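You operate a simulated robot arm through the tools that you are given. There is no shell and no other tool.

You are at the controls of a simulated robot arm. One attempt, no reset.

JOB
Put things in order on the top of the main bench. At the end: the gold cage of large balls stands where the yellow plug stood; the yellow plug stands where the white frame torque key stood; the white frame torque key stands on top of the black drain pan; the white clean filter element is on the red dish; whatever was shut is shut again. Leave all else as you found it, and nothing knocked over.
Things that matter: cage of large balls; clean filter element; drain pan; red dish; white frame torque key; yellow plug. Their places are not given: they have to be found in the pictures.

It is judged by the outcome, as a careful person would: the job done as asked, and still so three seconds after it is handed in. It fails if anything else is knocked over, pushed out of place, dropped, spilled or broken.

ROBOT AND FRAMES
A 7-joint arm with a two-finger parallel gripper, fixed in place. Base frame: the origin is on the floor under the middle of its stand, x ahead of it, y to its left, z up; the work surface is at about z = 0.767. Units: m, degrees, N and s.
With the tool pointing down near the work surface it reaches from about 0.1 to 0.66 m from the base axis. Its first joint turns from -66.0 to 66.0 degrees. Payload 1.57 kg.
Tool frame: the origin (TCP) lies between the finger pads and is the grasp point; the fingertips stand 0.03 m ahead of it; z points along the fingers, y is the line along which they close. The gripper opens to 0.08 m. The fingers are 0.017 m wide and 0.012 m thick; the gripper's body (0.04 by 0.082 m) begins 0.08 m behind the TCP.
Orientation is that of the tool frame in the base frame, as [roll, pitch, yaw] about the fixed x, y, z axes, in that order (R = Rz(yaw) Ry(pitch) Rx(roll)). With the fingers straight down and closing along the base's y, the tool's x points along the base's -x, its y along +y and its z along -z.

CONTROLS
- The arm moves only by the tool servo_tool. Its argument "increments" is one flat list of numbers, 7 for each row, row after row: the shift along the tool's x, y, z in mm, then the turn, a rotation vector about the tool's x, y, z in degrees, then the finger opening in mm, from 0 to 80. In form: [x, y, z, wx, wy, wz, fingers, x, y, z, wx, wy, wz, fingers, ...]. A call has 1 to 20 rows; each row shifts and turns the commanded pose from where the row before left it, along the tool's axes as they then stand. A row lasts 0.2 s, in which the tool goes at most 0.05 m and 8.6 degrees; a call with a longer step from one row to the next is refused whole, and so is a gripper value outside its range. A pose out of reach is approached as far as the arm can. The call stops where the force on the tool passes 40 N (or 10 N more than at its start, if that is more) or the arm is blocked; 0.2 s more then pass. The fingers move at their own pace (about 0.072 m/s each) and stop on an object; they squeeze with about 25 N. The grip force told is the motor's: it shows also when the fingers shut on nothing. Time passes only in rows, and 0.2 s behind the last, so rows that do not move let the fingers close. It gives the time, the measured TCP pose, the force on the tool (base axes), the opening and the grip force at its end, in the units of the frame above (readings bear some noise), with the torque about the TCP (base axes, N m) and any sound that the robot's microphone picked up.
- Cameras (640 x 400 px; columns grow to the right, rows downward): "scene" is fixed at [0.0472, 0.4233, 1.4283]; the picture's right is [-0.86, -0.51, 0.00], its down [-0.28, 0.47, -0.84] and it looks along [0.43, -0.72, -0.54] (base axes); focal length 314 px, centre (320, 200). "wrist" rides on the gripper at [0.072, -0.007, -0.122] in the tool frame; the picture's right is [0.09, 1.00, 0.00], its down [-0.84, 0.08, -0.54] and it looks along [-0.54, 0.05, 0.84] (tool axes); focal length 238 px, centre (320, 200).
- capture(camera): a new picture of that camera. The clock stands still meanwhile.
- probe_pixels(camera, pixels): for up to 12 pixels [column, row] of the newest picture of that camera ("zoom" is the newest enlarged one), the place [x, y, z] in the base frame of the surface seen there, good to about 0.002 m. The clock stands still meanwhile.
- enlarge(camera, box): a new picture of the part [left, top, right, bottom] of that camera's present view, enlarged. The clock stands still meanwhile.
- hand_in(): hands the job in; it is judged then, once.

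Open the gripper and draw the arm clear of the work before you hand the job in, unless the task says otherwise.

The tools are called after "Emit:" as name(argument=value, ...) on one line, values as JSON. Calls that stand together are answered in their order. servo_tool: Moves the arm, as the interface text tells. Its arguments: {"type":"object","properties":{"increments":{"type":"array","items":{"type":"number"}}},"required":["increments"]} The other tools are called the same way: capture (camera) takes a picture; probe_pixels (camera, pixels) gives the place of the surface under pixels of a picture; enlarge (camera, box) takes an enlarged picture of a part of a camera's view; hand_in () hands the job in.

At the start:

```text
time: 0.0
tool_pos: [0.3541, -0.0727, 1.1526]
tcp_rot: [180.0, 0.0, -180.0]
wrist_force: [0.4, 0.0, -0.2]
torque: [-0.01, -0.01, 0.02]
width: 0.08
grip_force: 0.0
```

scene: 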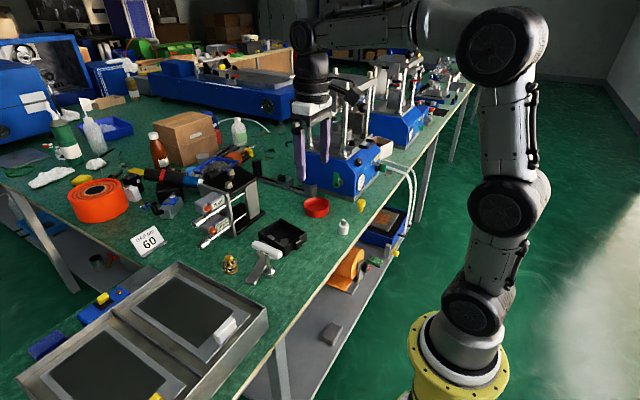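
wrist: 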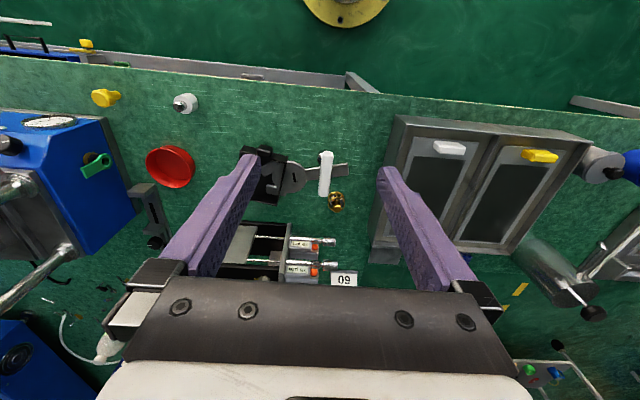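

I see in the scene picture a red dish (316,207), a black pan (283,236), a white key (265,262), a gold thing (230,264), a white thing (344,228) and a yellow thing (361,203). I enlarge these areas to identify them.

Emit:
enlarge(camera="scene", box=[200, 180, 400, 305])

Emit:
enlarge(camera="wrist", box=[80, 70, 380, 290])

Emit:
enlarge(camera="scene", box=[0, 240, 280, 400])

```text
3.20 times, centred on (300, 242) of scene
```

zoom: 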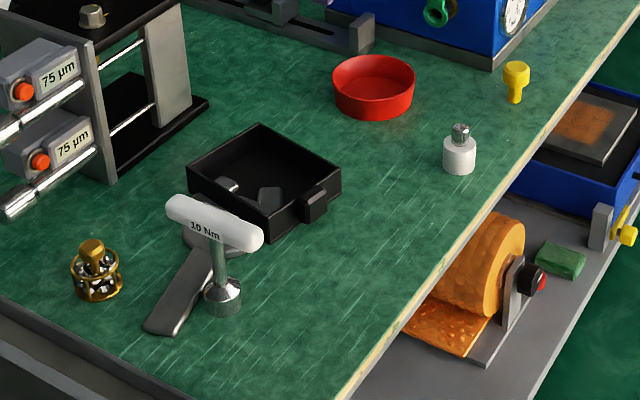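

```text
1.82 times, centred on (230, 180) of wrist
```

zoom: 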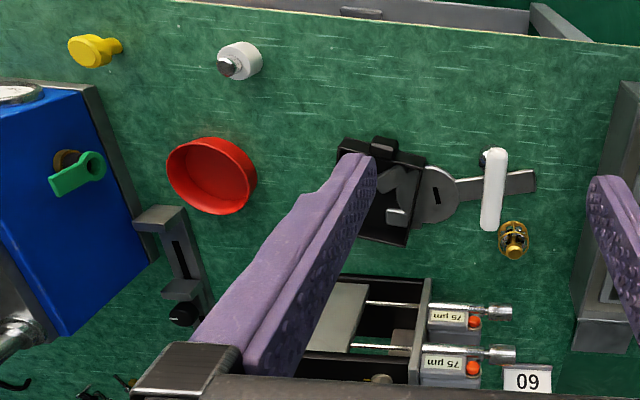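

```text
2.29 times, centred on (140, 320) of scene
```

zoom: 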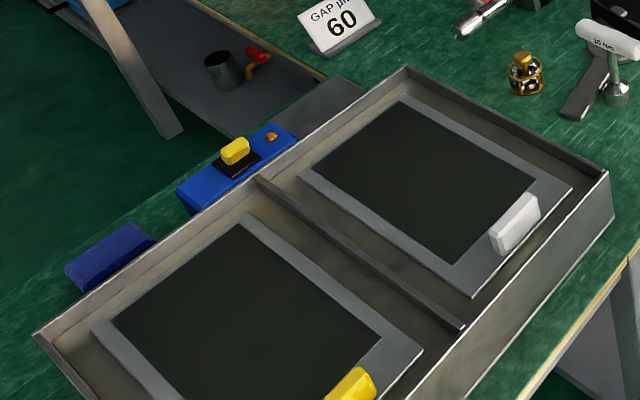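

The white "10 Nm" T-handled key stands at about (265,262), the gold cage at (230,264), the yellow plug at (361,203), and a white bottle-like part at (344,228). A two-lid tray at left may hide the filter element. I enlarge further.

Emit:
enlarge(camera="wrist", box=[370, 90, 640, 270])

Emit:
enlarge(camera="scene", box=[240, 215, 320, 290])

Emit:
enlarge(camera="scene", box=[325, 190, 385, 245])

Emit:
enlarge(camera="scene", box=[0, 90, 300, 280])

Emit:
enlarge(camera="scene", box=[280, 40, 480, 220])

```text
2.22 times, centred on (505, 180) of wrist
```

zoom: 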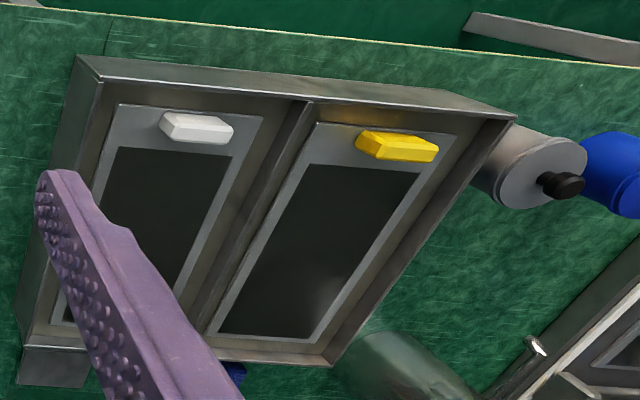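

```text
5.33 times, centred on (280, 252) of scene
```

zoom: 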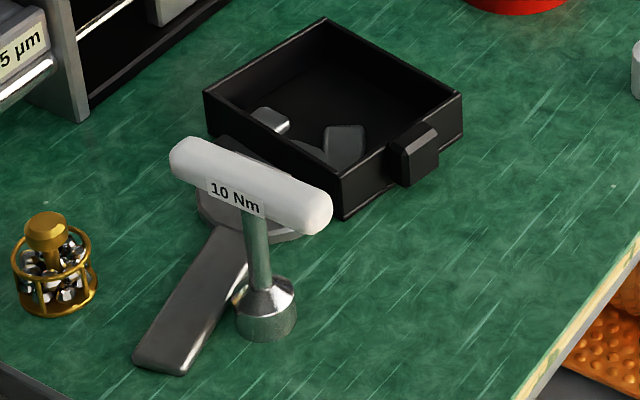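

```text
7.27 times, centred on (355, 218) of scene
```

zoom: 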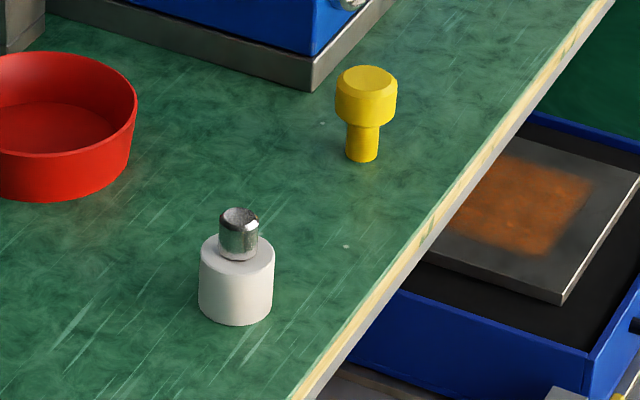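

```text
2.11 times, centred on (150, 185) of scene
```

zoom: 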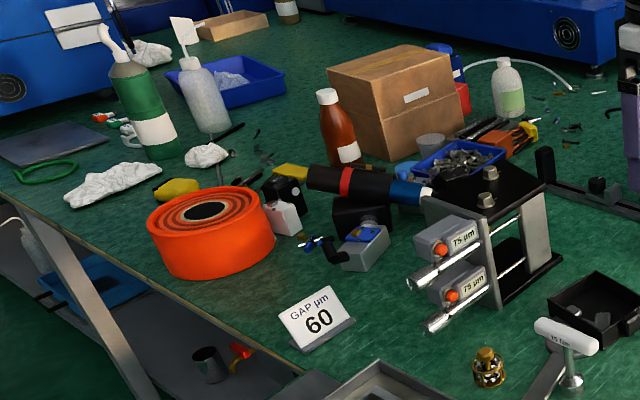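

```text
2.22 times, centred on (380, 130) of scene
```

zoom: 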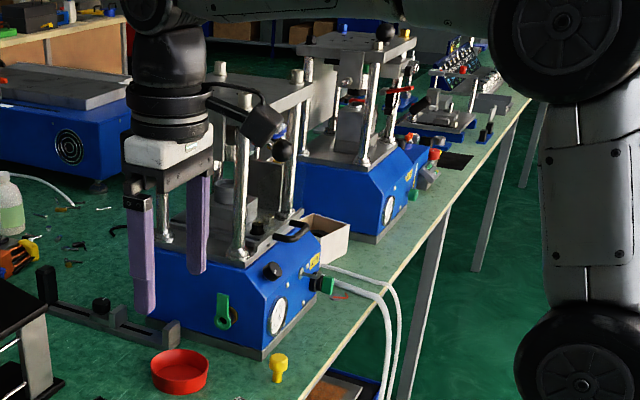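

I probe the key objects' places in the scene picture to map them.

Emit:
capture(camera="scene")

Emit:
probe_pixels(camera="scene", pixels=[[316, 212], [283, 236], [265, 247], [264, 280], [230, 265], [344, 230], [344, 222], [361, 200], [360, 210], [300, 245], [250, 280], [228, 330]])

Emit:
probe_pixels(camera="wrist", pixels=[[450, 148], [540, 156], [440, 200], [510, 200], [105, 97], [185, 103], [170, 170], [268, 180], [325, 160], [337, 202], [343, 170], [295, 178]])

```text
taken
```

scene: 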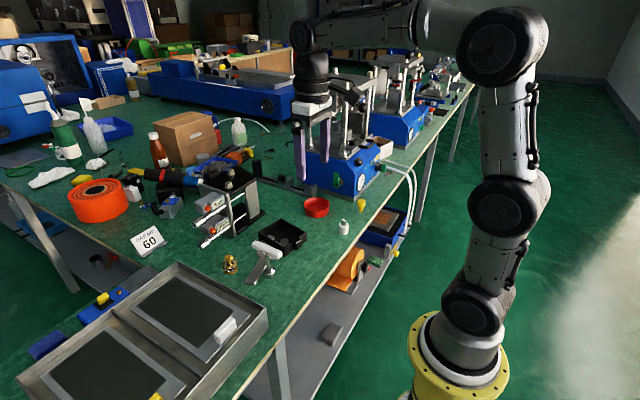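

```text
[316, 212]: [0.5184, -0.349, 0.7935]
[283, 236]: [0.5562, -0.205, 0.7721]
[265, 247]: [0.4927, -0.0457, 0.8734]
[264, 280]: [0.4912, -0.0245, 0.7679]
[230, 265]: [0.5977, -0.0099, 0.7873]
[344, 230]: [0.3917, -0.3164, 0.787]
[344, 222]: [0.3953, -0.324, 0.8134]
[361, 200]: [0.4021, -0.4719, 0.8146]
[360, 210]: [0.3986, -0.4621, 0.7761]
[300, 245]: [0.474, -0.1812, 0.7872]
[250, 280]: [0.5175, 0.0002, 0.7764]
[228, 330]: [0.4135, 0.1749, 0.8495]
```

```text
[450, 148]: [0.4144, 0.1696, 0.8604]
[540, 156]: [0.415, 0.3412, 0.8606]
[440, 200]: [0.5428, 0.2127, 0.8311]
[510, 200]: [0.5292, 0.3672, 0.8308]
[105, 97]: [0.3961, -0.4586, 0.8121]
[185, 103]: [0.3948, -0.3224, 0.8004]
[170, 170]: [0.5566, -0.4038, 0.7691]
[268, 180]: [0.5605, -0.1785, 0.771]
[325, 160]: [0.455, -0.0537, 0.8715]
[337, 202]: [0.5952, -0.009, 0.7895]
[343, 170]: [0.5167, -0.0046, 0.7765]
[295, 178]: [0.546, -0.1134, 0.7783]
```

The tray's lids lie at z≈0.83 with handles at (0.414,0.170) and (0.415,0.341). I move the wrist camera over the tray to see it better.

Emit:
servo_tool(increments=[0, 46, 10, 0, 0, 0, 80, 0, 46, 10, 0, 0, 0, 80, 0, 46, 10, 0, 0, 0, 80, 0, 46, 10, 0, 0, 0, 80, 0, 46, 10, 0, 0, 0, 80, 0, 46, 10, 0, 0, 0, 80, 0, 30, 10, 0, 0, 0, 80])

Emit:
capture(camera="wrist")

```text
time: 1.6
tool_pos: [0.3544, 0.2344, 1.0805]
tcp_rot: [-180.0, 0.1, -180.0]
wrist_force: [-1.0, -0.2, 0.3]
torque: [-0.05, 0.0, 0.01]
width: 0.0799
grip_force: 0.1
```

```text
taken
```

wrist: 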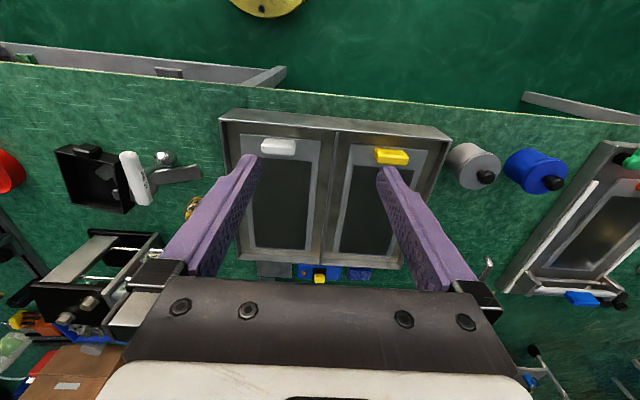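

The tray spans (220,110)-(450,270) in this view; I enlarge it and its neighbours.

Emit:
enlarge(camera="wrist", box=[215, 100, 455, 290])

Emit:
enlarge(camera="wrist", box=[440, 100, 640, 320])

Emit:
enlarge(camera="wrist", box=[0, 120, 220, 300])

```text
2.11 times, centred on (335, 195) of wrist
```

zoom: 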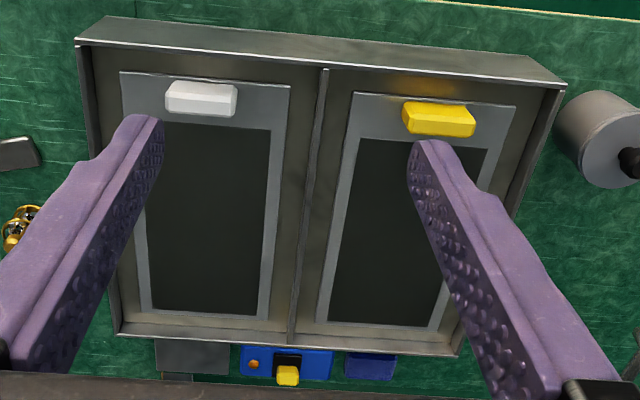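

```text
1.82 times, centred on (540, 210) of wrist
```

zoom: 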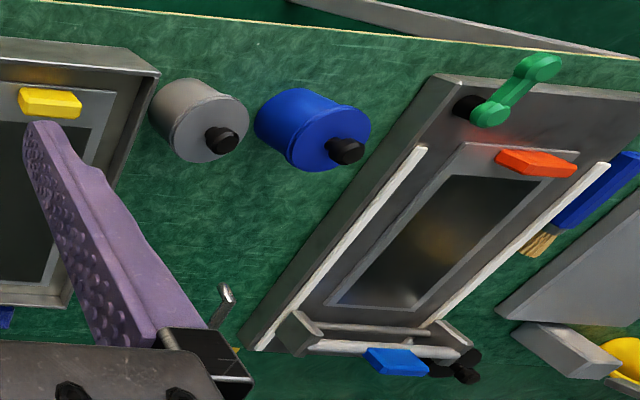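

```text
2.22 times, centred on (110, 210) of wrist
```

zoom: 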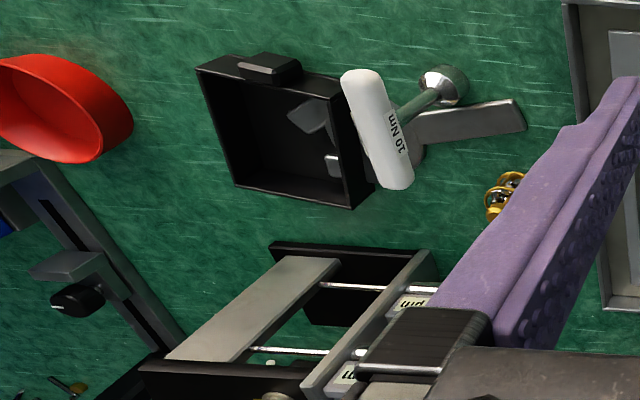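

Now I move the wrist camera over the pan and key area for a closer look.

Emit:
servo_tool(increments=[-6, -42, 8, 0, 0, 0, 80, -6, -42, 8, 0, 0, 0, 80, -6, -42, 8, 0, 0, 0, 80, -6, -42, 8, 0, 0, 0, 80, -6, -42, 8, 0, 0, 0, 80, -6, -42, 8, 0, 0, 0, 80, -6, -42, 8, 0, 0, 0, 80, -6, -42, 8, 0, 0, 0, 80, -6, -42, 8, 0, 0, 0, 80, -6, -42, 8, 0, 0, 0, 80])

Emit:
capture(camera="wrist")

Emit:
enlarge(camera="wrist", box=[200, 60, 440, 280])

```text
time: 3.8
tool_pos: [0.4149, -0.1871, 1.0025]
tcp_rot: [180.0, 0.0, -179.9]
wrist_force: [0.6, -0.3, 0.3]
torque: [0.01, 0.02, -0.03]
width: 0.08
grip_force: 0.0
```

```text
taken
```

wrist: 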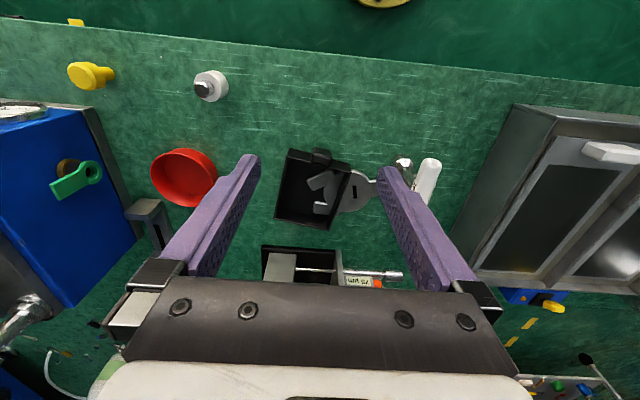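

```text
1.82 times, centred on (320, 170) of wrist
```

zoom: 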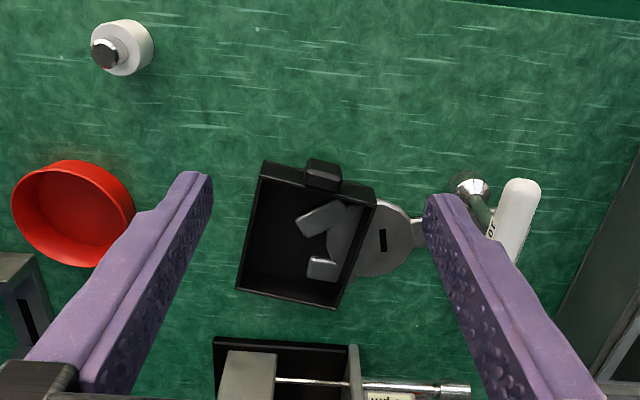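

The pan is open, with a grey spanner's jaws appearing inside it. I probe the details of pan and spanner.

Emit:
enlarge(camera="wrist", box=[265, 130, 405, 240])

Emit:
probe_pixels(camera="wrist", pixels=[[324, 180], [323, 208], [300, 195], [310, 155], [290, 148], [350, 168], [328, 229], [275, 218], [355, 190], [320, 157], [345, 200], [310, 220]])

```text
3.64 times, centred on (335, 185) of wrist
```

zoom: 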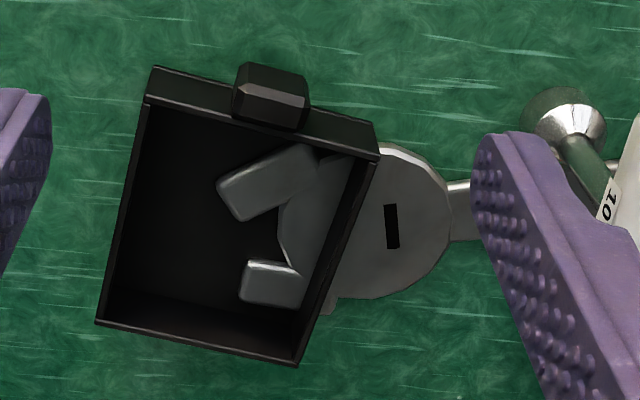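

```text
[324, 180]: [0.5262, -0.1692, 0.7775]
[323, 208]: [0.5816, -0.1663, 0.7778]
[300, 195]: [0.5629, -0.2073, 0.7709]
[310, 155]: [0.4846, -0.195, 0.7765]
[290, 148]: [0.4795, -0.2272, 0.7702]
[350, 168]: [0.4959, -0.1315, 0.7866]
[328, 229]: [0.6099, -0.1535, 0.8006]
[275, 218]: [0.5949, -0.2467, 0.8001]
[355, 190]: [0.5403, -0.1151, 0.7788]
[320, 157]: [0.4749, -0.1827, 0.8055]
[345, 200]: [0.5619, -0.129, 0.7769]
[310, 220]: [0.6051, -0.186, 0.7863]
```

The pan's floor is at z≈0.771 with rim ≈0.80. Now I check the tray's depth around its plates in the scene picture, and probe the white cylinder and surroundings.

Emit:
enlarge(camera="scene", box=[10, 255, 280, 400])

Emit:
probe_pixels(camera="scene", pixels=[[184, 311], [251, 326], [171, 348], [150, 325], [177, 265], [268, 318], [20, 382], [100, 370], [115, 298], [215, 392], [240, 300], [190, 270]])

```text
2.37 times, centred on (145, 328) of scene
```

zoom: 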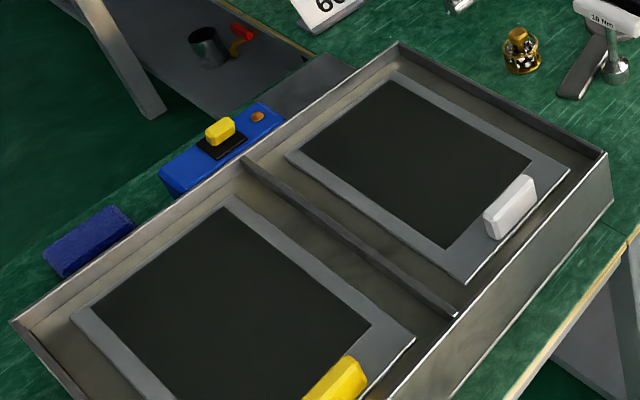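

```text
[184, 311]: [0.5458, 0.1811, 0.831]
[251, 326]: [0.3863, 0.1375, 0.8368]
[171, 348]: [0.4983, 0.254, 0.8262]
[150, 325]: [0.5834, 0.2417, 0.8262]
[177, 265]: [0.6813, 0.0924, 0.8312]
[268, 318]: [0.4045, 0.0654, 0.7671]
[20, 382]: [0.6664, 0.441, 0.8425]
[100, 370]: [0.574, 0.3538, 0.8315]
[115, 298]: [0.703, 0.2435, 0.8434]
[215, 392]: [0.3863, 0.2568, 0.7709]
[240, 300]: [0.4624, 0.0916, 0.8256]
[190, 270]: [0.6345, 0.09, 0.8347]
```

The tray is solid (floor z≈0.826, plates only 5 mm thick), so nothing hides there. I go closer to the white cylinder and the yellow plug to identify them.

Emit:
servo_tool(increments=[17, -27, 20, 0, 0, 0, 80, 17, -27, 20, 0, 0, 0, 80, 17, -27, 20, 0, 0, 0, 80, 17, -27, 20, 0, 0, 0, 80, 17, -27, 20, 0, 0, 0, 80])

Emit:
capture(camera="wrist")

Emit:
enlarge(camera="wrist", box=[230, 100, 400, 240])

Emit:
enlarge(camera="wrist", box=[0, 60, 240, 300])

```text
time: 5.0
tool_pos: [0.3294, -0.3229, 0.9028]
tcp_rot: [180.0, 0.0, -180.0]
wrist_force: [-0.6, 0.7, 0.1]
torque: [0.02, -0.01, -0.01]
width: 0.0802
grip_force: 0.0
```

```text
taken
```

wrist: 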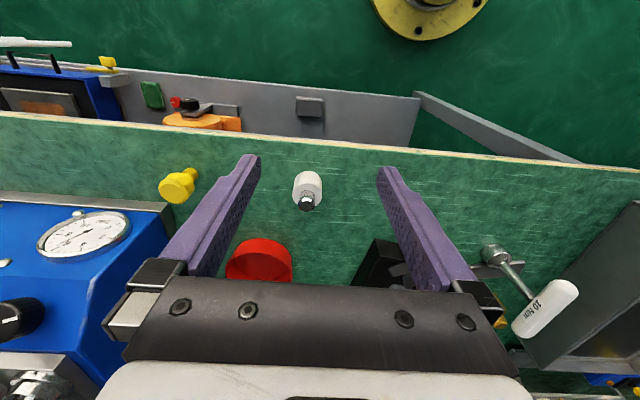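

```text
2.86 times, centred on (315, 170) of wrist
```

zoom: 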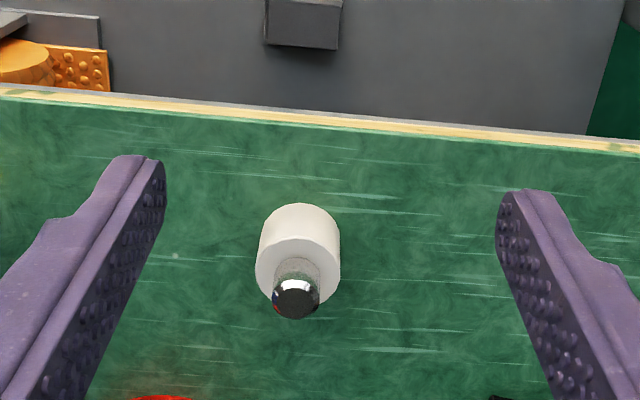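

```text
1.67 times, centred on (120, 180) of wrist
```

zoom: 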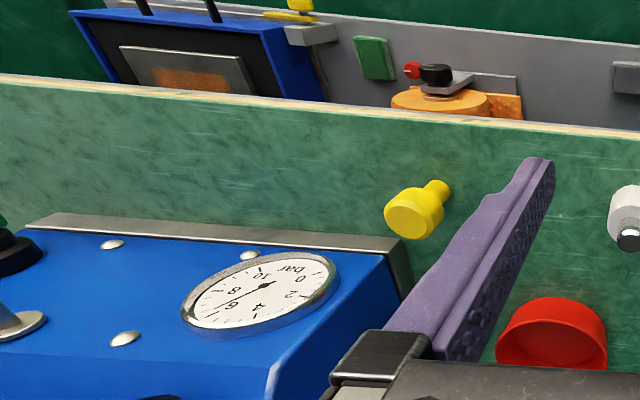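

The white cylinder with a metal nipple at (307,190) is a filter element candidate. Before deciding I look at the left end of the bench for other candidates (canisters etc.).

Emit:
servo_tool(increments=[0, 0, -49, 0, 0, 0, 80, 0, 0, -49, 0, 0, 0, 80, 0, 0, -49, 0, 0, 0, 80, 0, 47, 0, 0, 0, 0, 80, 0, 47, 0, 0, 0, 0, 80, 0, 47, 0, 0, 0, 0, 80, 0, 47, 0, 0, 0, 0, 80, 0, 47, 0, 0, 0, 0, 80, 0, 47, 0, 0, 0, 0, 80, 0, 47, 0, 0, 0, 0, 80, 0, 47, 0, 0, 0, 0, 80, 0, 47, 0, 0, 0, 0, 80, 0, 47, 0, 0, 0, 0, 80, 0, 47, 0, 0, 0, 0, 80, 0, 47, 0, 0, 0, 0, 80, 0, 47, 0, 0, 0, 0, 80, 0, 47, 0, 0, 0, 0, 80, 0, 47, 0, 0, 0, 0, 80, 0, 47, 0, 0, 0, 0, 80])

Emit:
capture(camera="wrist")

Emit:
enlarge(camera="wrist", box=[200, 80, 440, 290])

Emit:
enlarge(camera="wrist", box=[400, 80, 640, 320])

```text
time: 9.0
tool_pos: [0.3281, 0.4317, 1.0521]
tcp_rot: [179.9, 0.0, -179.9]
wrist_force: [0.0, 0.6, -0.6]
torque: [0.0, -0.01, 0.01]
width: 0.08
grip_force: 0.1
```

```text
taken
```

wrist: 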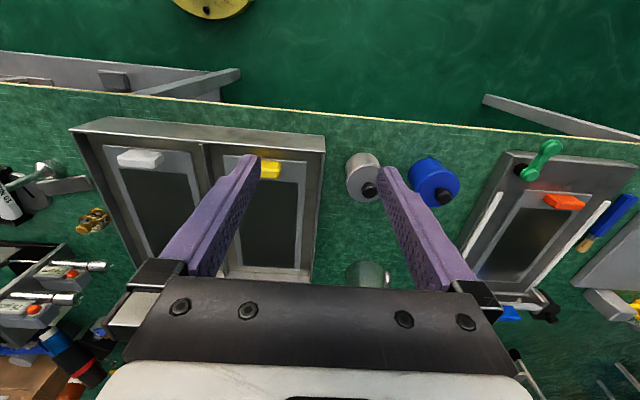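

```text
1.90 times, centred on (320, 185) of wrist
```

zoom: 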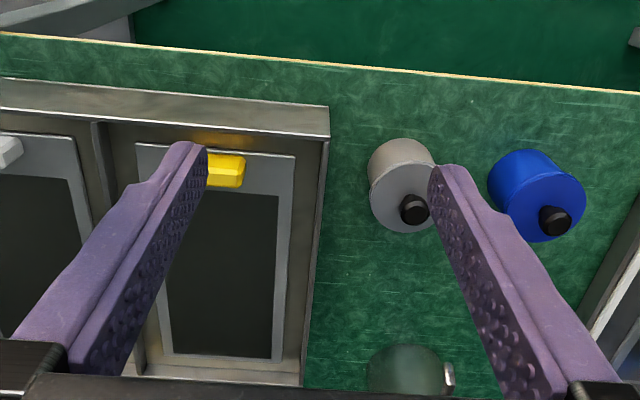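

```text
1.67 times, centred on (520, 200) of wrist
```

zoom: 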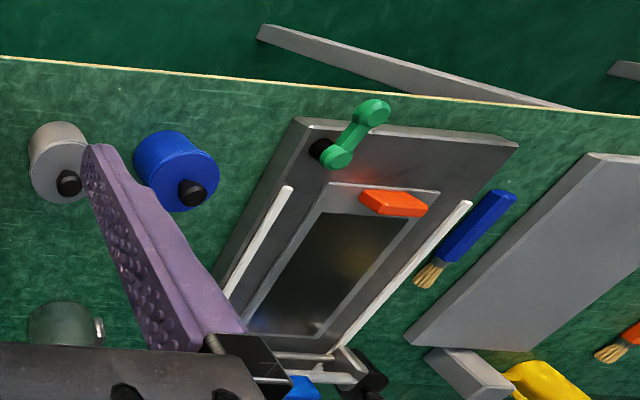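

Two lidded canisters with black knobs (363,178) and (435,182) stand left of the tray, plus a green glass jar at (370,275). I probe them for size.

Emit:
probe_pixels(camera="wrist", pixels=[[369, 188], [445, 196], [355, 175], [425, 180], [362, 155], [430, 160], [346, 178], [380, 160], [410, 185], [460, 185], [365, 275], [389, 278]])

Emit:
enlarge(camera="wrist", box=[335, 140, 475, 220])

Emit:
enlarge(camera="wrist", box=[0, 150, 140, 390])

```text
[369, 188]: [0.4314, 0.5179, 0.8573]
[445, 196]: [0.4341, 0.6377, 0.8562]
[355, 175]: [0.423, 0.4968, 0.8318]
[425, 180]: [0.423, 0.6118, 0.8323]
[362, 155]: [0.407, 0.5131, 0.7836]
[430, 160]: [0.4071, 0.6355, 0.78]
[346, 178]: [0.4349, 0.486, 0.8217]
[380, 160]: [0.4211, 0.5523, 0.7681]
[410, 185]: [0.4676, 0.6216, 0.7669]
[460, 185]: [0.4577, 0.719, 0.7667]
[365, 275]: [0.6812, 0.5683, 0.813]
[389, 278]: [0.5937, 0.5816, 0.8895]
```

```text
4.57 times, centred on (405, 180) of wrist
```

zoom: 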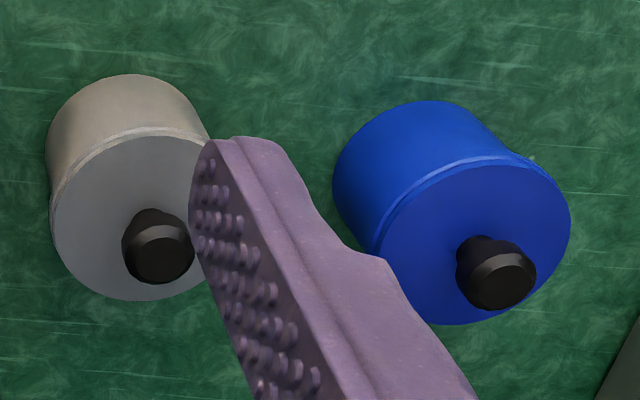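

```text
1.67 times, centred on (70, 270) of wrist
```

zoom: 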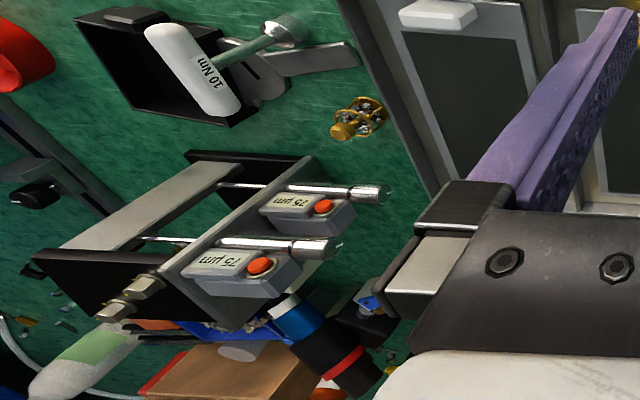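

The canisters stand at ~0.67–0.76 m from the base, beyond reach. All six named things are visible together: key, cage, pan, dish, plug, white filter element. I move over the key and cage to measure them exactly.

Emit:
servo_tool(increments=[-7, -47, 5, 0, 0, 0, 80, -7, -47, 5, 0, 0, 0, 80, -7, -47, 5, 0, 0, 0, 80, -7, -47, 5, 0, 0, 0, 80, -7, -47, 5, 0, 0, 0, 80, -7, -47, 5, 0, 0, 0, 80, -7, -47, 5, 0, 0, 0, 80, -7, -47, 5, 0, 0, 0, 80, -7, -47, 5, 0, 0, 0, 80, -7, -47, 5, 0, 0, 0, 80])

Emit:
capture(camera="wrist")

Emit:
enlarge(camera="wrist", box=[250, 120, 400, 230])

```text
time: 11.2
tool_pos: [0.3997, -0.0411, 1.0013]
tcp_rot: [180.0, 0.0, -179.9]
wrist_force: [-0.4, -0.5, 0.7]
torque: [0.02, -0.01, 0.02]
width: 0.0798
grip_force: 0.1
```

```text
taken
```

wrist: 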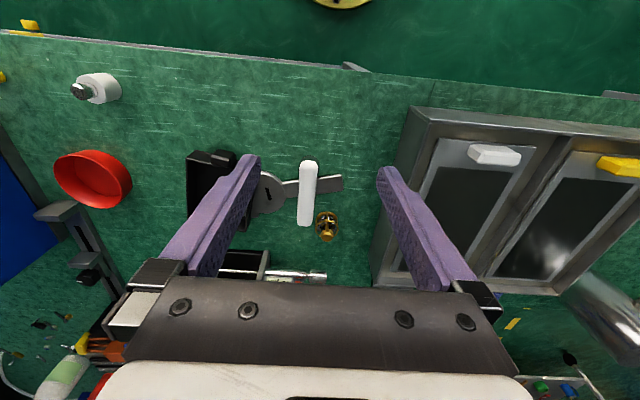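

```text
3.64 times, centred on (325, 175) of wrist
```

zoom: 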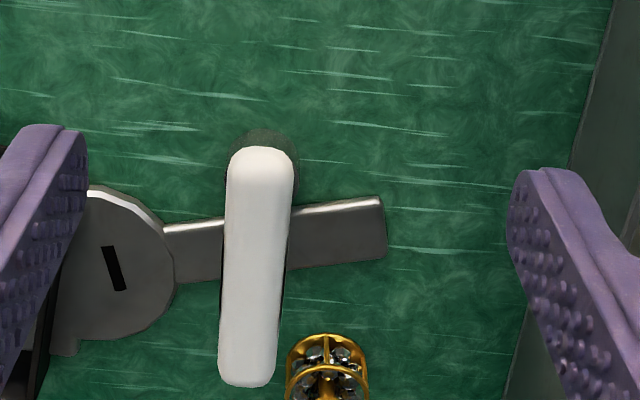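

The handle of the key runs from zoom (262,150) to (247,383), i.e. nearly along base x. I probe its outline and the cage.

Emit:
probe_pixels(camera="zoom", pixels=[[262, 155], [248, 378], [255, 265], [229, 265], [285, 265], [236, 165], [288, 165], [222, 370], [273, 370], [325, 345], [325, 380], [362, 365]])

Emit:
enlarge(camera="scene", box=[215, 230, 295, 295])

```text
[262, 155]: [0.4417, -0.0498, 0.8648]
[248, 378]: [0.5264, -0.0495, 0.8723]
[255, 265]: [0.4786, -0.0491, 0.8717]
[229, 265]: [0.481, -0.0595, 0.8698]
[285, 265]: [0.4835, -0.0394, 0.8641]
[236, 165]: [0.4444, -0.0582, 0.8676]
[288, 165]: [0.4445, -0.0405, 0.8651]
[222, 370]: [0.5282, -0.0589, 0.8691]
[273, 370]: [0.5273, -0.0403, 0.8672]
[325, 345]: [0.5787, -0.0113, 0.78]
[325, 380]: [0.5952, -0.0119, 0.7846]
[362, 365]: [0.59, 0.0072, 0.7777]
```

```text
6.15 times, centred on (255, 262) of scene
```

zoom: 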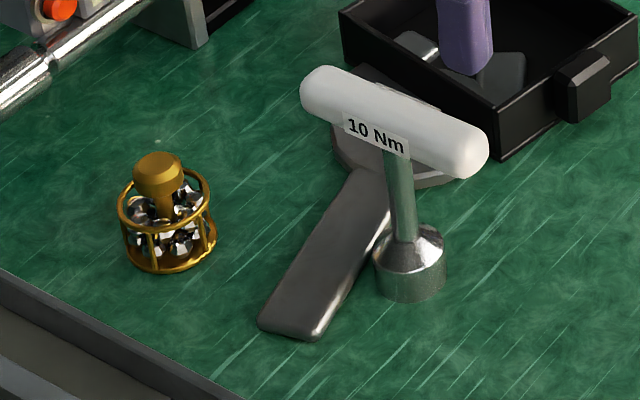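

I probe the key's base and stem, and the cage's parts, in this enlarged scene view.

Emit:
probe_pixels(camera="zoom", pixels=[[375, 275], [410, 270], [442, 275], [410, 302], [400, 200], [390, 245], [438, 240], [158, 165], [168, 205], [125, 240], [213, 240], [168, 268]])

Emit:
probe_pixels(camera="scene", pixels=[[357, 200], [361, 196], [365, 200], [361, 203], [361, 207], [361, 210], [336, 228], [344, 232], [350, 230], [344, 219], [341, 224], [347, 224]])

```text
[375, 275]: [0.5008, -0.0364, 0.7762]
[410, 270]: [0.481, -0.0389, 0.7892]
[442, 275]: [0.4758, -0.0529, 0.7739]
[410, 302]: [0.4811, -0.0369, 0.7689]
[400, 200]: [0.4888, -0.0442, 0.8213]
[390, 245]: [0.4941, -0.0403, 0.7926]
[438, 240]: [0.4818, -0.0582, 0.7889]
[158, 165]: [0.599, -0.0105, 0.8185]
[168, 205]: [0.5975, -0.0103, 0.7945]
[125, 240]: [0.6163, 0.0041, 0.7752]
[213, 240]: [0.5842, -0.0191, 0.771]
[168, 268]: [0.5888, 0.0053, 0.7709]
```

```text
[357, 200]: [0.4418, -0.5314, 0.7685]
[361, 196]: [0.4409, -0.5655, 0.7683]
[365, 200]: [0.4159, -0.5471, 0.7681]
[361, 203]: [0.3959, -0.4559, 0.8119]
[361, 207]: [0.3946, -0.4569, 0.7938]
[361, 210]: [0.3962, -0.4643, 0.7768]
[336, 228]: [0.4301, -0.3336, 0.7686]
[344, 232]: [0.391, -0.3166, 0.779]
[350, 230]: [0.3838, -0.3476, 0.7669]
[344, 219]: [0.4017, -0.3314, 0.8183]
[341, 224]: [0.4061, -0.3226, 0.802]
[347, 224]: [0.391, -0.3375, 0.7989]
```

Key axis is at about (0.487,-0.050), cage centre near (0.600,-0.009). Next I measure the yellow plug and white filter from above.

Emit:
servo_tool(increments=[11, -43, 4, 0, 0, 0, 80, 11, -43, 4, 0, 0, 0, 80, 11, -43, 4, 0, 0, 0, 80, 11, -43, 4, 0, 0, 0, 80, 11, -43, 4, 0, 0, 0, 80, 11, -43, 4, 0, 0, 0, 80, 11, -43, 4, 0, 0, 0, 80, 11, -43, 4, 0, 0, 0, 80, 11, -43, 4, 0, 0, 0, 80])

Emit:
capture(camera="wrist")

Emit:
enlarge(camera="wrist", box=[260, 130, 440, 250])

```text
time: 13.2
tool_pos: [0.3014, -0.429, 0.9638]
tcp_rot: [-180.0, -0.2, 180.0]
wrist_force: [0.4, -0.7, 0.4]
torque: [-0.01, 0.02, 0.0]
width: 0.0799
grip_force: 0.1
```

```text
taken
```

wrist: 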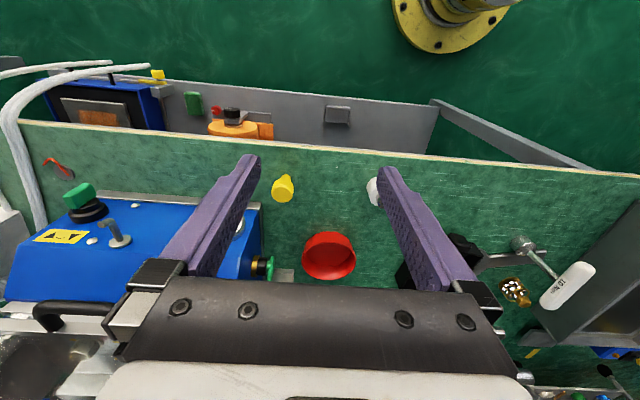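

```text
3.33 times, centred on (350, 190) of wrist
```

zoom: 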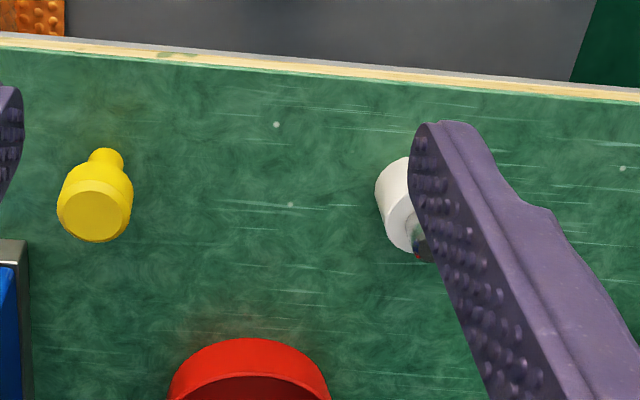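

The plug head is at zoom (95,215). I probe its head and stem, and the press's corner nearby.

Emit:
probe_pixels(camera="zoom", pixels=[[95, 215], [95, 190], [95, 236], [62, 205], [128, 212], [105, 153], [92, 160], [120, 160], [10, 255], [25, 270], [395, 185], [380, 200]])

Emit:
probe_pixels(camera="wrist", pixels=[[303, 258], [355, 255], [328, 235], [328, 262], [328, 278], [340, 250], [260, 210], [250, 205], [240, 225], [262, 268], [120, 240], [85, 195]])

```text
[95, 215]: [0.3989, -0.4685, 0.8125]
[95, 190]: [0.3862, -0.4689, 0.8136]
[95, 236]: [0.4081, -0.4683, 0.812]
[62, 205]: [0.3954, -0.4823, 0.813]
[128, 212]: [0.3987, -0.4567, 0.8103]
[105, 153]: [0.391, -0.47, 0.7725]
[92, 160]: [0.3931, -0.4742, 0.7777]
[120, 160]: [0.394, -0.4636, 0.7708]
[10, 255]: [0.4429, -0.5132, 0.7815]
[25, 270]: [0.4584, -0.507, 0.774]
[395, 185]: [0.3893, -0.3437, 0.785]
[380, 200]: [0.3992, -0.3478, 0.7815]
```

```text
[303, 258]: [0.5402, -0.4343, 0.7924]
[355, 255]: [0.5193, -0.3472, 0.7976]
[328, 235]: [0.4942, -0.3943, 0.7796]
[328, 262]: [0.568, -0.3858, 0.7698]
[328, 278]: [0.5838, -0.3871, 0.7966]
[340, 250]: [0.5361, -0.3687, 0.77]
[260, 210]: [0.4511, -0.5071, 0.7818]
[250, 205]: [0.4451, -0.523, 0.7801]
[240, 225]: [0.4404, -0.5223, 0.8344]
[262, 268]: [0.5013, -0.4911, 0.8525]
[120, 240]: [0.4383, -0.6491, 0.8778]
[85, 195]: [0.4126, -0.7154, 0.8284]
```

Plug axis ≈(0.3975,-0.469), dish centre ≈(0.539,-0.390). I now get a closer view of the pan floor to choose the key's standing place.

Emit:
servo_tool(increments=[-25, 38, 0, 0, 0, 0, 80, -25, 38, 0, 0, 0, 0, 80, -25, 38, 0, 0, 0, 0, 80, -25, 38, 0, 0, 0, 0, 80, -25, 38, 0, 0, 0, 0, 80, -18, 33, 0, 0, 0, 0, 80])

Emit:
capture(camera="wrist")

Emit:
enlarge(camera="wrist", box=[255, 120, 395, 240])

```text
time: 14.6
tool_pos: [0.4443, -0.2043, 0.9639]
tcp_rot: [-179.9, 0.0, 180.0]
wrist_force: [0.6, 0.4, 0.5]
torque: [-0.03, 0.0, -0.02]
width: 0.0801
grip_force: 0.1
```

```text
taken
```

wrist: 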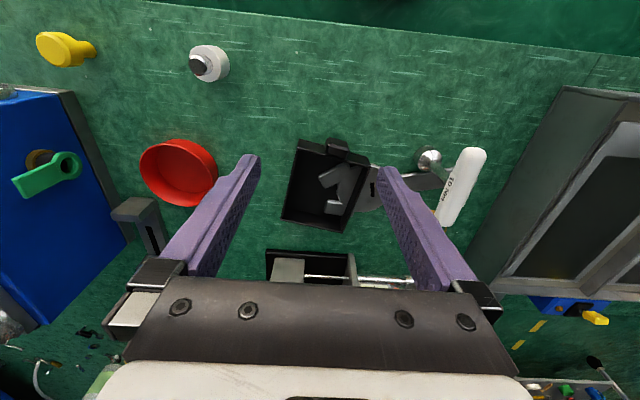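

```text
3.33 times, centred on (325, 180) of wrist
```

zoom: 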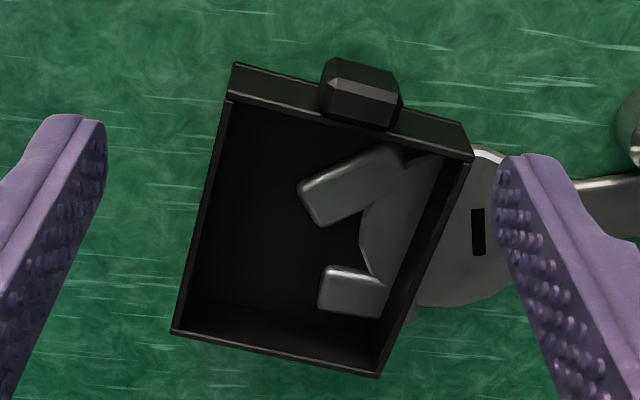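

The clear pan floor lies left of the jaws, around zoom (255,225). I probe corners, jaw tips and floor.

Emit:
probe_pixels(camera="zoom", pixels=[[255, 225], [300, 190], [322, 290], [215, 210], [195, 290], [176, 331], [378, 374], [470, 158], [228, 98], [270, 125], [270, 310], [340, 215]])

Emit:
probe_pixels(camera="wrist", pixels=[[290, 262], [320, 253], [352, 262], [290, 268], [312, 278], [268, 252], [352, 280], [380, 281], [152, 205], [142, 205], [150, 240], [60, 185]])

```text
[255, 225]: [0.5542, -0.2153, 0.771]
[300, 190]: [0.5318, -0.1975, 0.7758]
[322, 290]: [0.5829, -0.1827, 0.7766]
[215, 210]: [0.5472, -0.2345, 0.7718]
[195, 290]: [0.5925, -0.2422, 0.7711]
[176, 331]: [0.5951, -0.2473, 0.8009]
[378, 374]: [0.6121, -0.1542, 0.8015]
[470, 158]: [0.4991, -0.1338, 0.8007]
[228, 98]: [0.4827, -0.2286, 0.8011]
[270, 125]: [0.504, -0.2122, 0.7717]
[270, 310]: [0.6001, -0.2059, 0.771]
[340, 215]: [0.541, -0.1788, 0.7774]
```

```text
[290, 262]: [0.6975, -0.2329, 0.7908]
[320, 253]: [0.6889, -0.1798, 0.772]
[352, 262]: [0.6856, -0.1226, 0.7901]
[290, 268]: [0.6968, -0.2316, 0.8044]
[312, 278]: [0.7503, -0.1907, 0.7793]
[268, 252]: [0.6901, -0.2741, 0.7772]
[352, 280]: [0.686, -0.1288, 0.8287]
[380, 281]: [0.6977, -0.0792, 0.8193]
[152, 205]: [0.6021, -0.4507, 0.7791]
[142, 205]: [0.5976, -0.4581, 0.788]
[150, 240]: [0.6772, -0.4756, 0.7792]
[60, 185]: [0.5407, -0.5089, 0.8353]
```

I'll stand the key at about (0.565,-0.213) in the pan. Now I move above the key's handle centre (0.487,-0.0495) with open fingers.

Emit:
servo_tool(increments=[-11, 39, 0, 0, 0, 0, 80, -11, 39, 0, 0, 0, 0, 80, -11, 39, 0, 0, 0, 0, 80, -9.7, 37.8, 0, 0, 0, 0, 80, 0, 0, 20, 0, 0, 0, 80])

Emit:
capture(camera="wrist")

Emit:
capture(camera="scene")

```text
time: 15.8
tool_pos: [0.4863, -0.0489, 0.943]
tcp_rot: [179.9, -0.1, -179.9]
wrist_force: [0.1, -0.9, 0.4]
torque: [-0.01, -0.03, 0.01]
width: 0.08
grip_force: 0.0
```

```text
taken
```

wrist: 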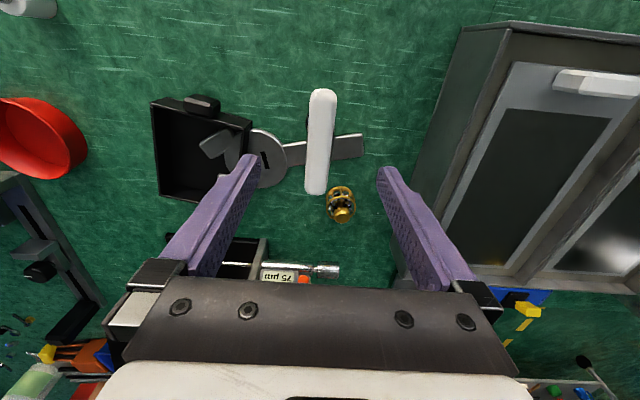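

```text
taken
```

scene: 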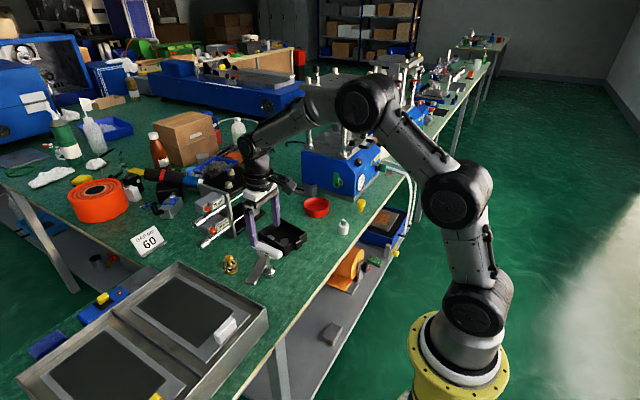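

The handle lies between the fingers in the wrist view, (322,92)-(316,190). I probe it again from here for accuracy.

Emit:
probe_pixels(camera="wrist", pixels=[[322, 93], [316, 189], [320, 140], [309, 140], [331, 140], [341, 205], [341, 212], [328, 203], [354, 205], [340, 190]])

```text
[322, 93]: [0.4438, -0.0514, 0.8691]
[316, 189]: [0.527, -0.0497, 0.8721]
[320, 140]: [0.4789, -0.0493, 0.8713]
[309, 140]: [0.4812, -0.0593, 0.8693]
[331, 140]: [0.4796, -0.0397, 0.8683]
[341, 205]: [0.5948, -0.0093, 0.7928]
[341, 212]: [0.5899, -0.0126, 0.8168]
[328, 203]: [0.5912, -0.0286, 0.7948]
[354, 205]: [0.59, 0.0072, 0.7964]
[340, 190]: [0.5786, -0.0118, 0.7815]
```

Centre confirmed at (0.486,-0.0495). I descend to z≈0.862 and close on the handle.

Emit:
servo_tool(increments=[0, -0.3, 20, 0, 0, 0, 80, 0, -0.3, 20, 0, 0, 0, 80, 0, 0, 20, 0, 0, 0, 80, 0, 0, 20, 0, 0, 0, 80, 0, 0, 0, 0, 0, 0, 50, 0, 0, 0, 0, 0, 0, 30, 0, 0, 0, 0, 0, 0, 10, 0, 0, 0, 0, 0, 0, 10, 0, 0, 0, 0, 0, 0, 10])

Emit:
capture(camera="scene")

Emit:
enlarge(camera="scene", box=[200, 190, 320, 290])

```text
time: 17.8
tool_pos: [0.4869, -0.0514, 0.8639]
tcp_rot: [180.0, 0.1, -179.9]
wrist_force: [1.2, 1.0, -0.5]
torque: [0.08, -0.05, 0.01]
width: 0.0219
grip_force: 25.0
```

```text
taken
```

scene: 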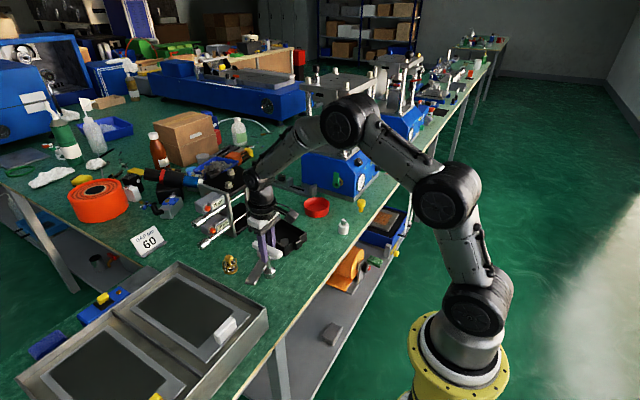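

```text
4.00 times, centred on (260, 240) of scene
```

zoom: 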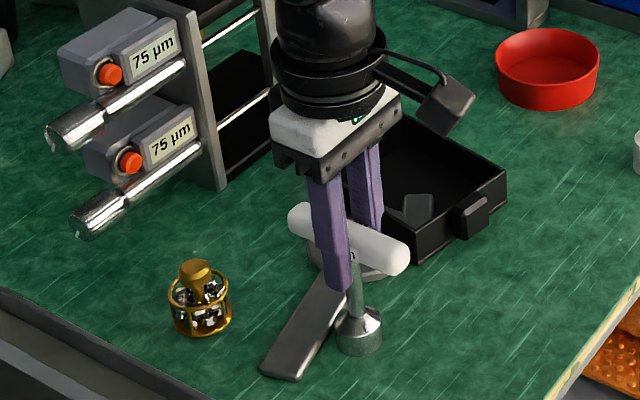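

Gripped at 22 mm width. I lift 60 mm and check.

Emit:
servo_tool(increments=[0, 0, -10, 0, 0, 0, 10, 0, 0, -15, 0, 0, 0, 10, 0, 0, -20, 0, 0, 0, 10, 0, 0, -20, 0, 0, 0, 10])

Emit:
enlarge(camera="scene", box=[200, 190, 320, 290])

```text
time: 18.8
tool_pos: [0.4866, -0.0492, 0.9272]
tcp_rot: [-180.0, -0.1, 180.0]
wrist_force: [0.8, 0.2, -2.5]
torque: [0.01, 0.04, 0.0]
width: 0.0219
grip_force: 24.9
```

```text
4.00 times, centred on (260, 240) of scene
```

zoom: 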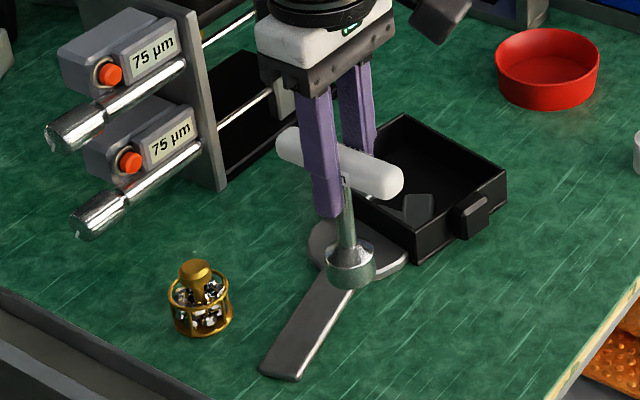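

The key hangs straight, base at z≈0.83. I carry it over to the pan's clear floor.

Emit:
servo_tool(increments=[-13, -27.3, 0, 0, 0, 0, 10, -13, -27.3, 0, 0, 0, 0, 10, -13, -27.3, 0, 0, 0, 0, 10, -13, -27.3, 0, 0, 0, 0, 10, -13, -27.3, 0, 0, 0, 0, 10, -13, -27.3, 0, 0, 0, 0, 10, 0, 0, 0, 0, 0, 0, 10])

Emit:
enlarge(camera="scene", box=[220, 180, 340, 280])

Emit:
capture(camera="wrist")

```text
time: 20.4
tool_pos: [0.5646, -0.2151, 0.9275]
tcp_rot: [-180.0, 0.0, -180.0]
wrist_force: [-0.3, -0.2, -1.4]
torque: [0.01, 0.02, -0.01]
width: 0.0216
grip_force: 24.9
```

```text
4.00 times, centred on (280, 230) of scene
```

zoom: 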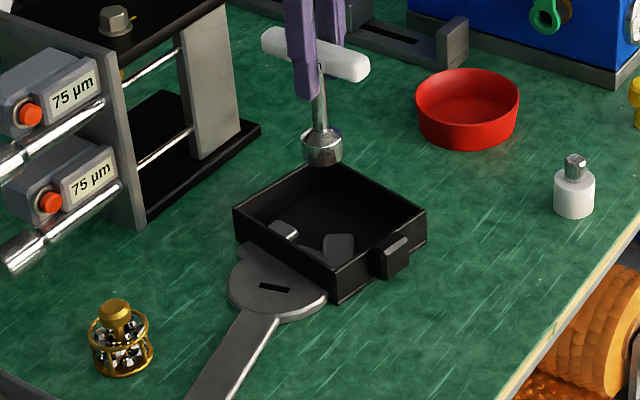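

```text
taken
```

wrist: 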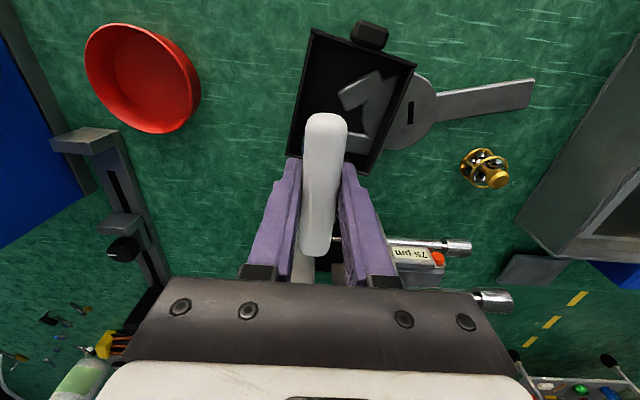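

The key hangs above the pan's far-left part. I lower it 45 mm and look again.

Emit:
servo_tool(increments=[0, 1, 15, 0, 0, 0, 10, 0, 0, 15, 0, 0, 0, 10, 0, 0, 15, 0, 0, 0, 10, 0, 0, 0, 0, 0, 0, 10])

Emit:
enlarge(camera="scene", box=[240, 190, 340, 270])

```text
time: 21.4
tool_pos: [0.5635, -0.2134, 0.8835]
tcp_rot: [180.0, 0.1, -180.0]
wrist_force: [-1.2, -0.4, -1.8]
torque: [-0.04, 0.0, -0.05]
width: 0.0217
grip_force: 24.7
```

```text
5.00 times, centred on (290, 230) of scene
```

zoom: 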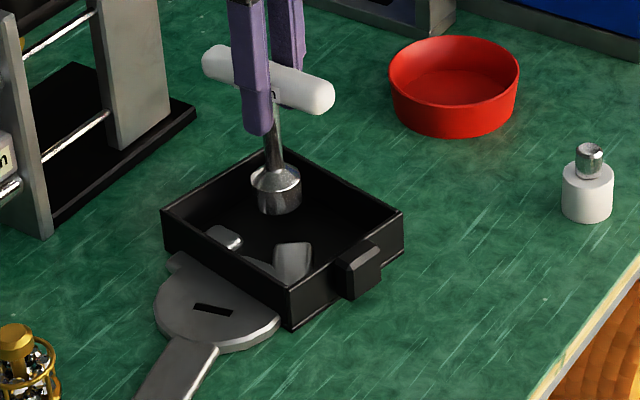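

The base is inside the walls and clear of the jaws. I lower gently the last ~15 mm.

Emit:
servo_tool(increments=[0, 0, 6, 0, 0, 0, 10, 0, 0, 4, 0, 0, 0, 10, 0, 0, 3, 0, 0, 0, 10, 0, 0, 0, 0, 0, 0, 10])

```text
time: 22.4
tool_pos: [0.5635, -0.2119, 0.8697]
tcp_rot: [-180.0, 0.0, 179.9]
wrist_force: [0.3, 0.5, -2.4]
torque: [0.02, -0.02, -0.03]
width: 0.0217
grip_force: 24.6
```

No contact yet; I go on in 1 mm steps.

Emit:
servo_tool(increments=[0, 0, 1, 0, 0, 0, 10, 0, 0, 1, 0, 0, 0, 10, 0, 0, 0, 0, 0, 0, 10])

Emit:
enlarge(camera="scene", box=[250, 200, 320, 260])

```text
time: 23.2
tool_pos: [0.5644, -0.2126, 0.867]
tcp_rot: [179.9, 0.0, -179.9]
wrist_force: [0.4, 0.7, -1.7]
torque: [-0.01, -0.01, -0.03]
width: 0.0217
grip_force: 25.7
```

```text
6.67 times, centred on (285, 230) of scene
```

zoom: 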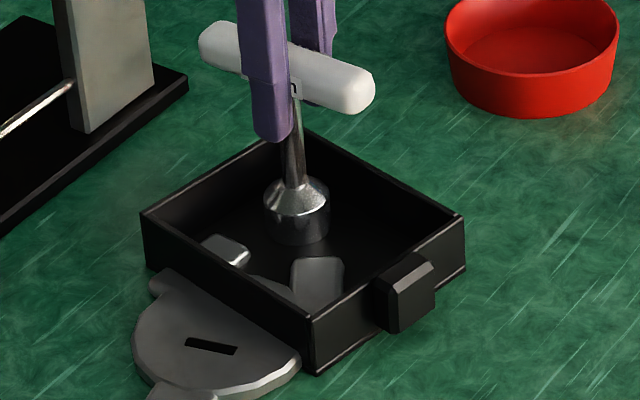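

Force still shows only the key's weight; I lower another 1 mm at a time.

Emit:
servo_tool(increments=[0, 0, 1, 0, 0, 0, 10, 0, 0, 0, 0, 0, 0, 10])

Emit:
servo_tool(increments=[0, 0, 0.7, 0, 0, 0, 10, 0, 0, 0, 0, 0, 0, 10])

```text
time: 23.8
tool_pos: [0.5634, -0.2124, 0.8664]
tcp_rot: [180.0, 0.0, -179.9]
wrist_force: [-0.4, 1.1, 1.4]
torque: [0.04, 0.08, -0.03]
width: 0.0219
grip_force: 25.1
```

```text
time: 24.4
tool_pos: [0.5648, -0.2136, 0.8673]
tcp_rot: [180.0, 0.1, -180.0]
wrist_force: [-2.9, 1.4, 7.8]
torque: [0.06, 0.34, -0.02]
width: 0.0217
grip_force: 25.1
```

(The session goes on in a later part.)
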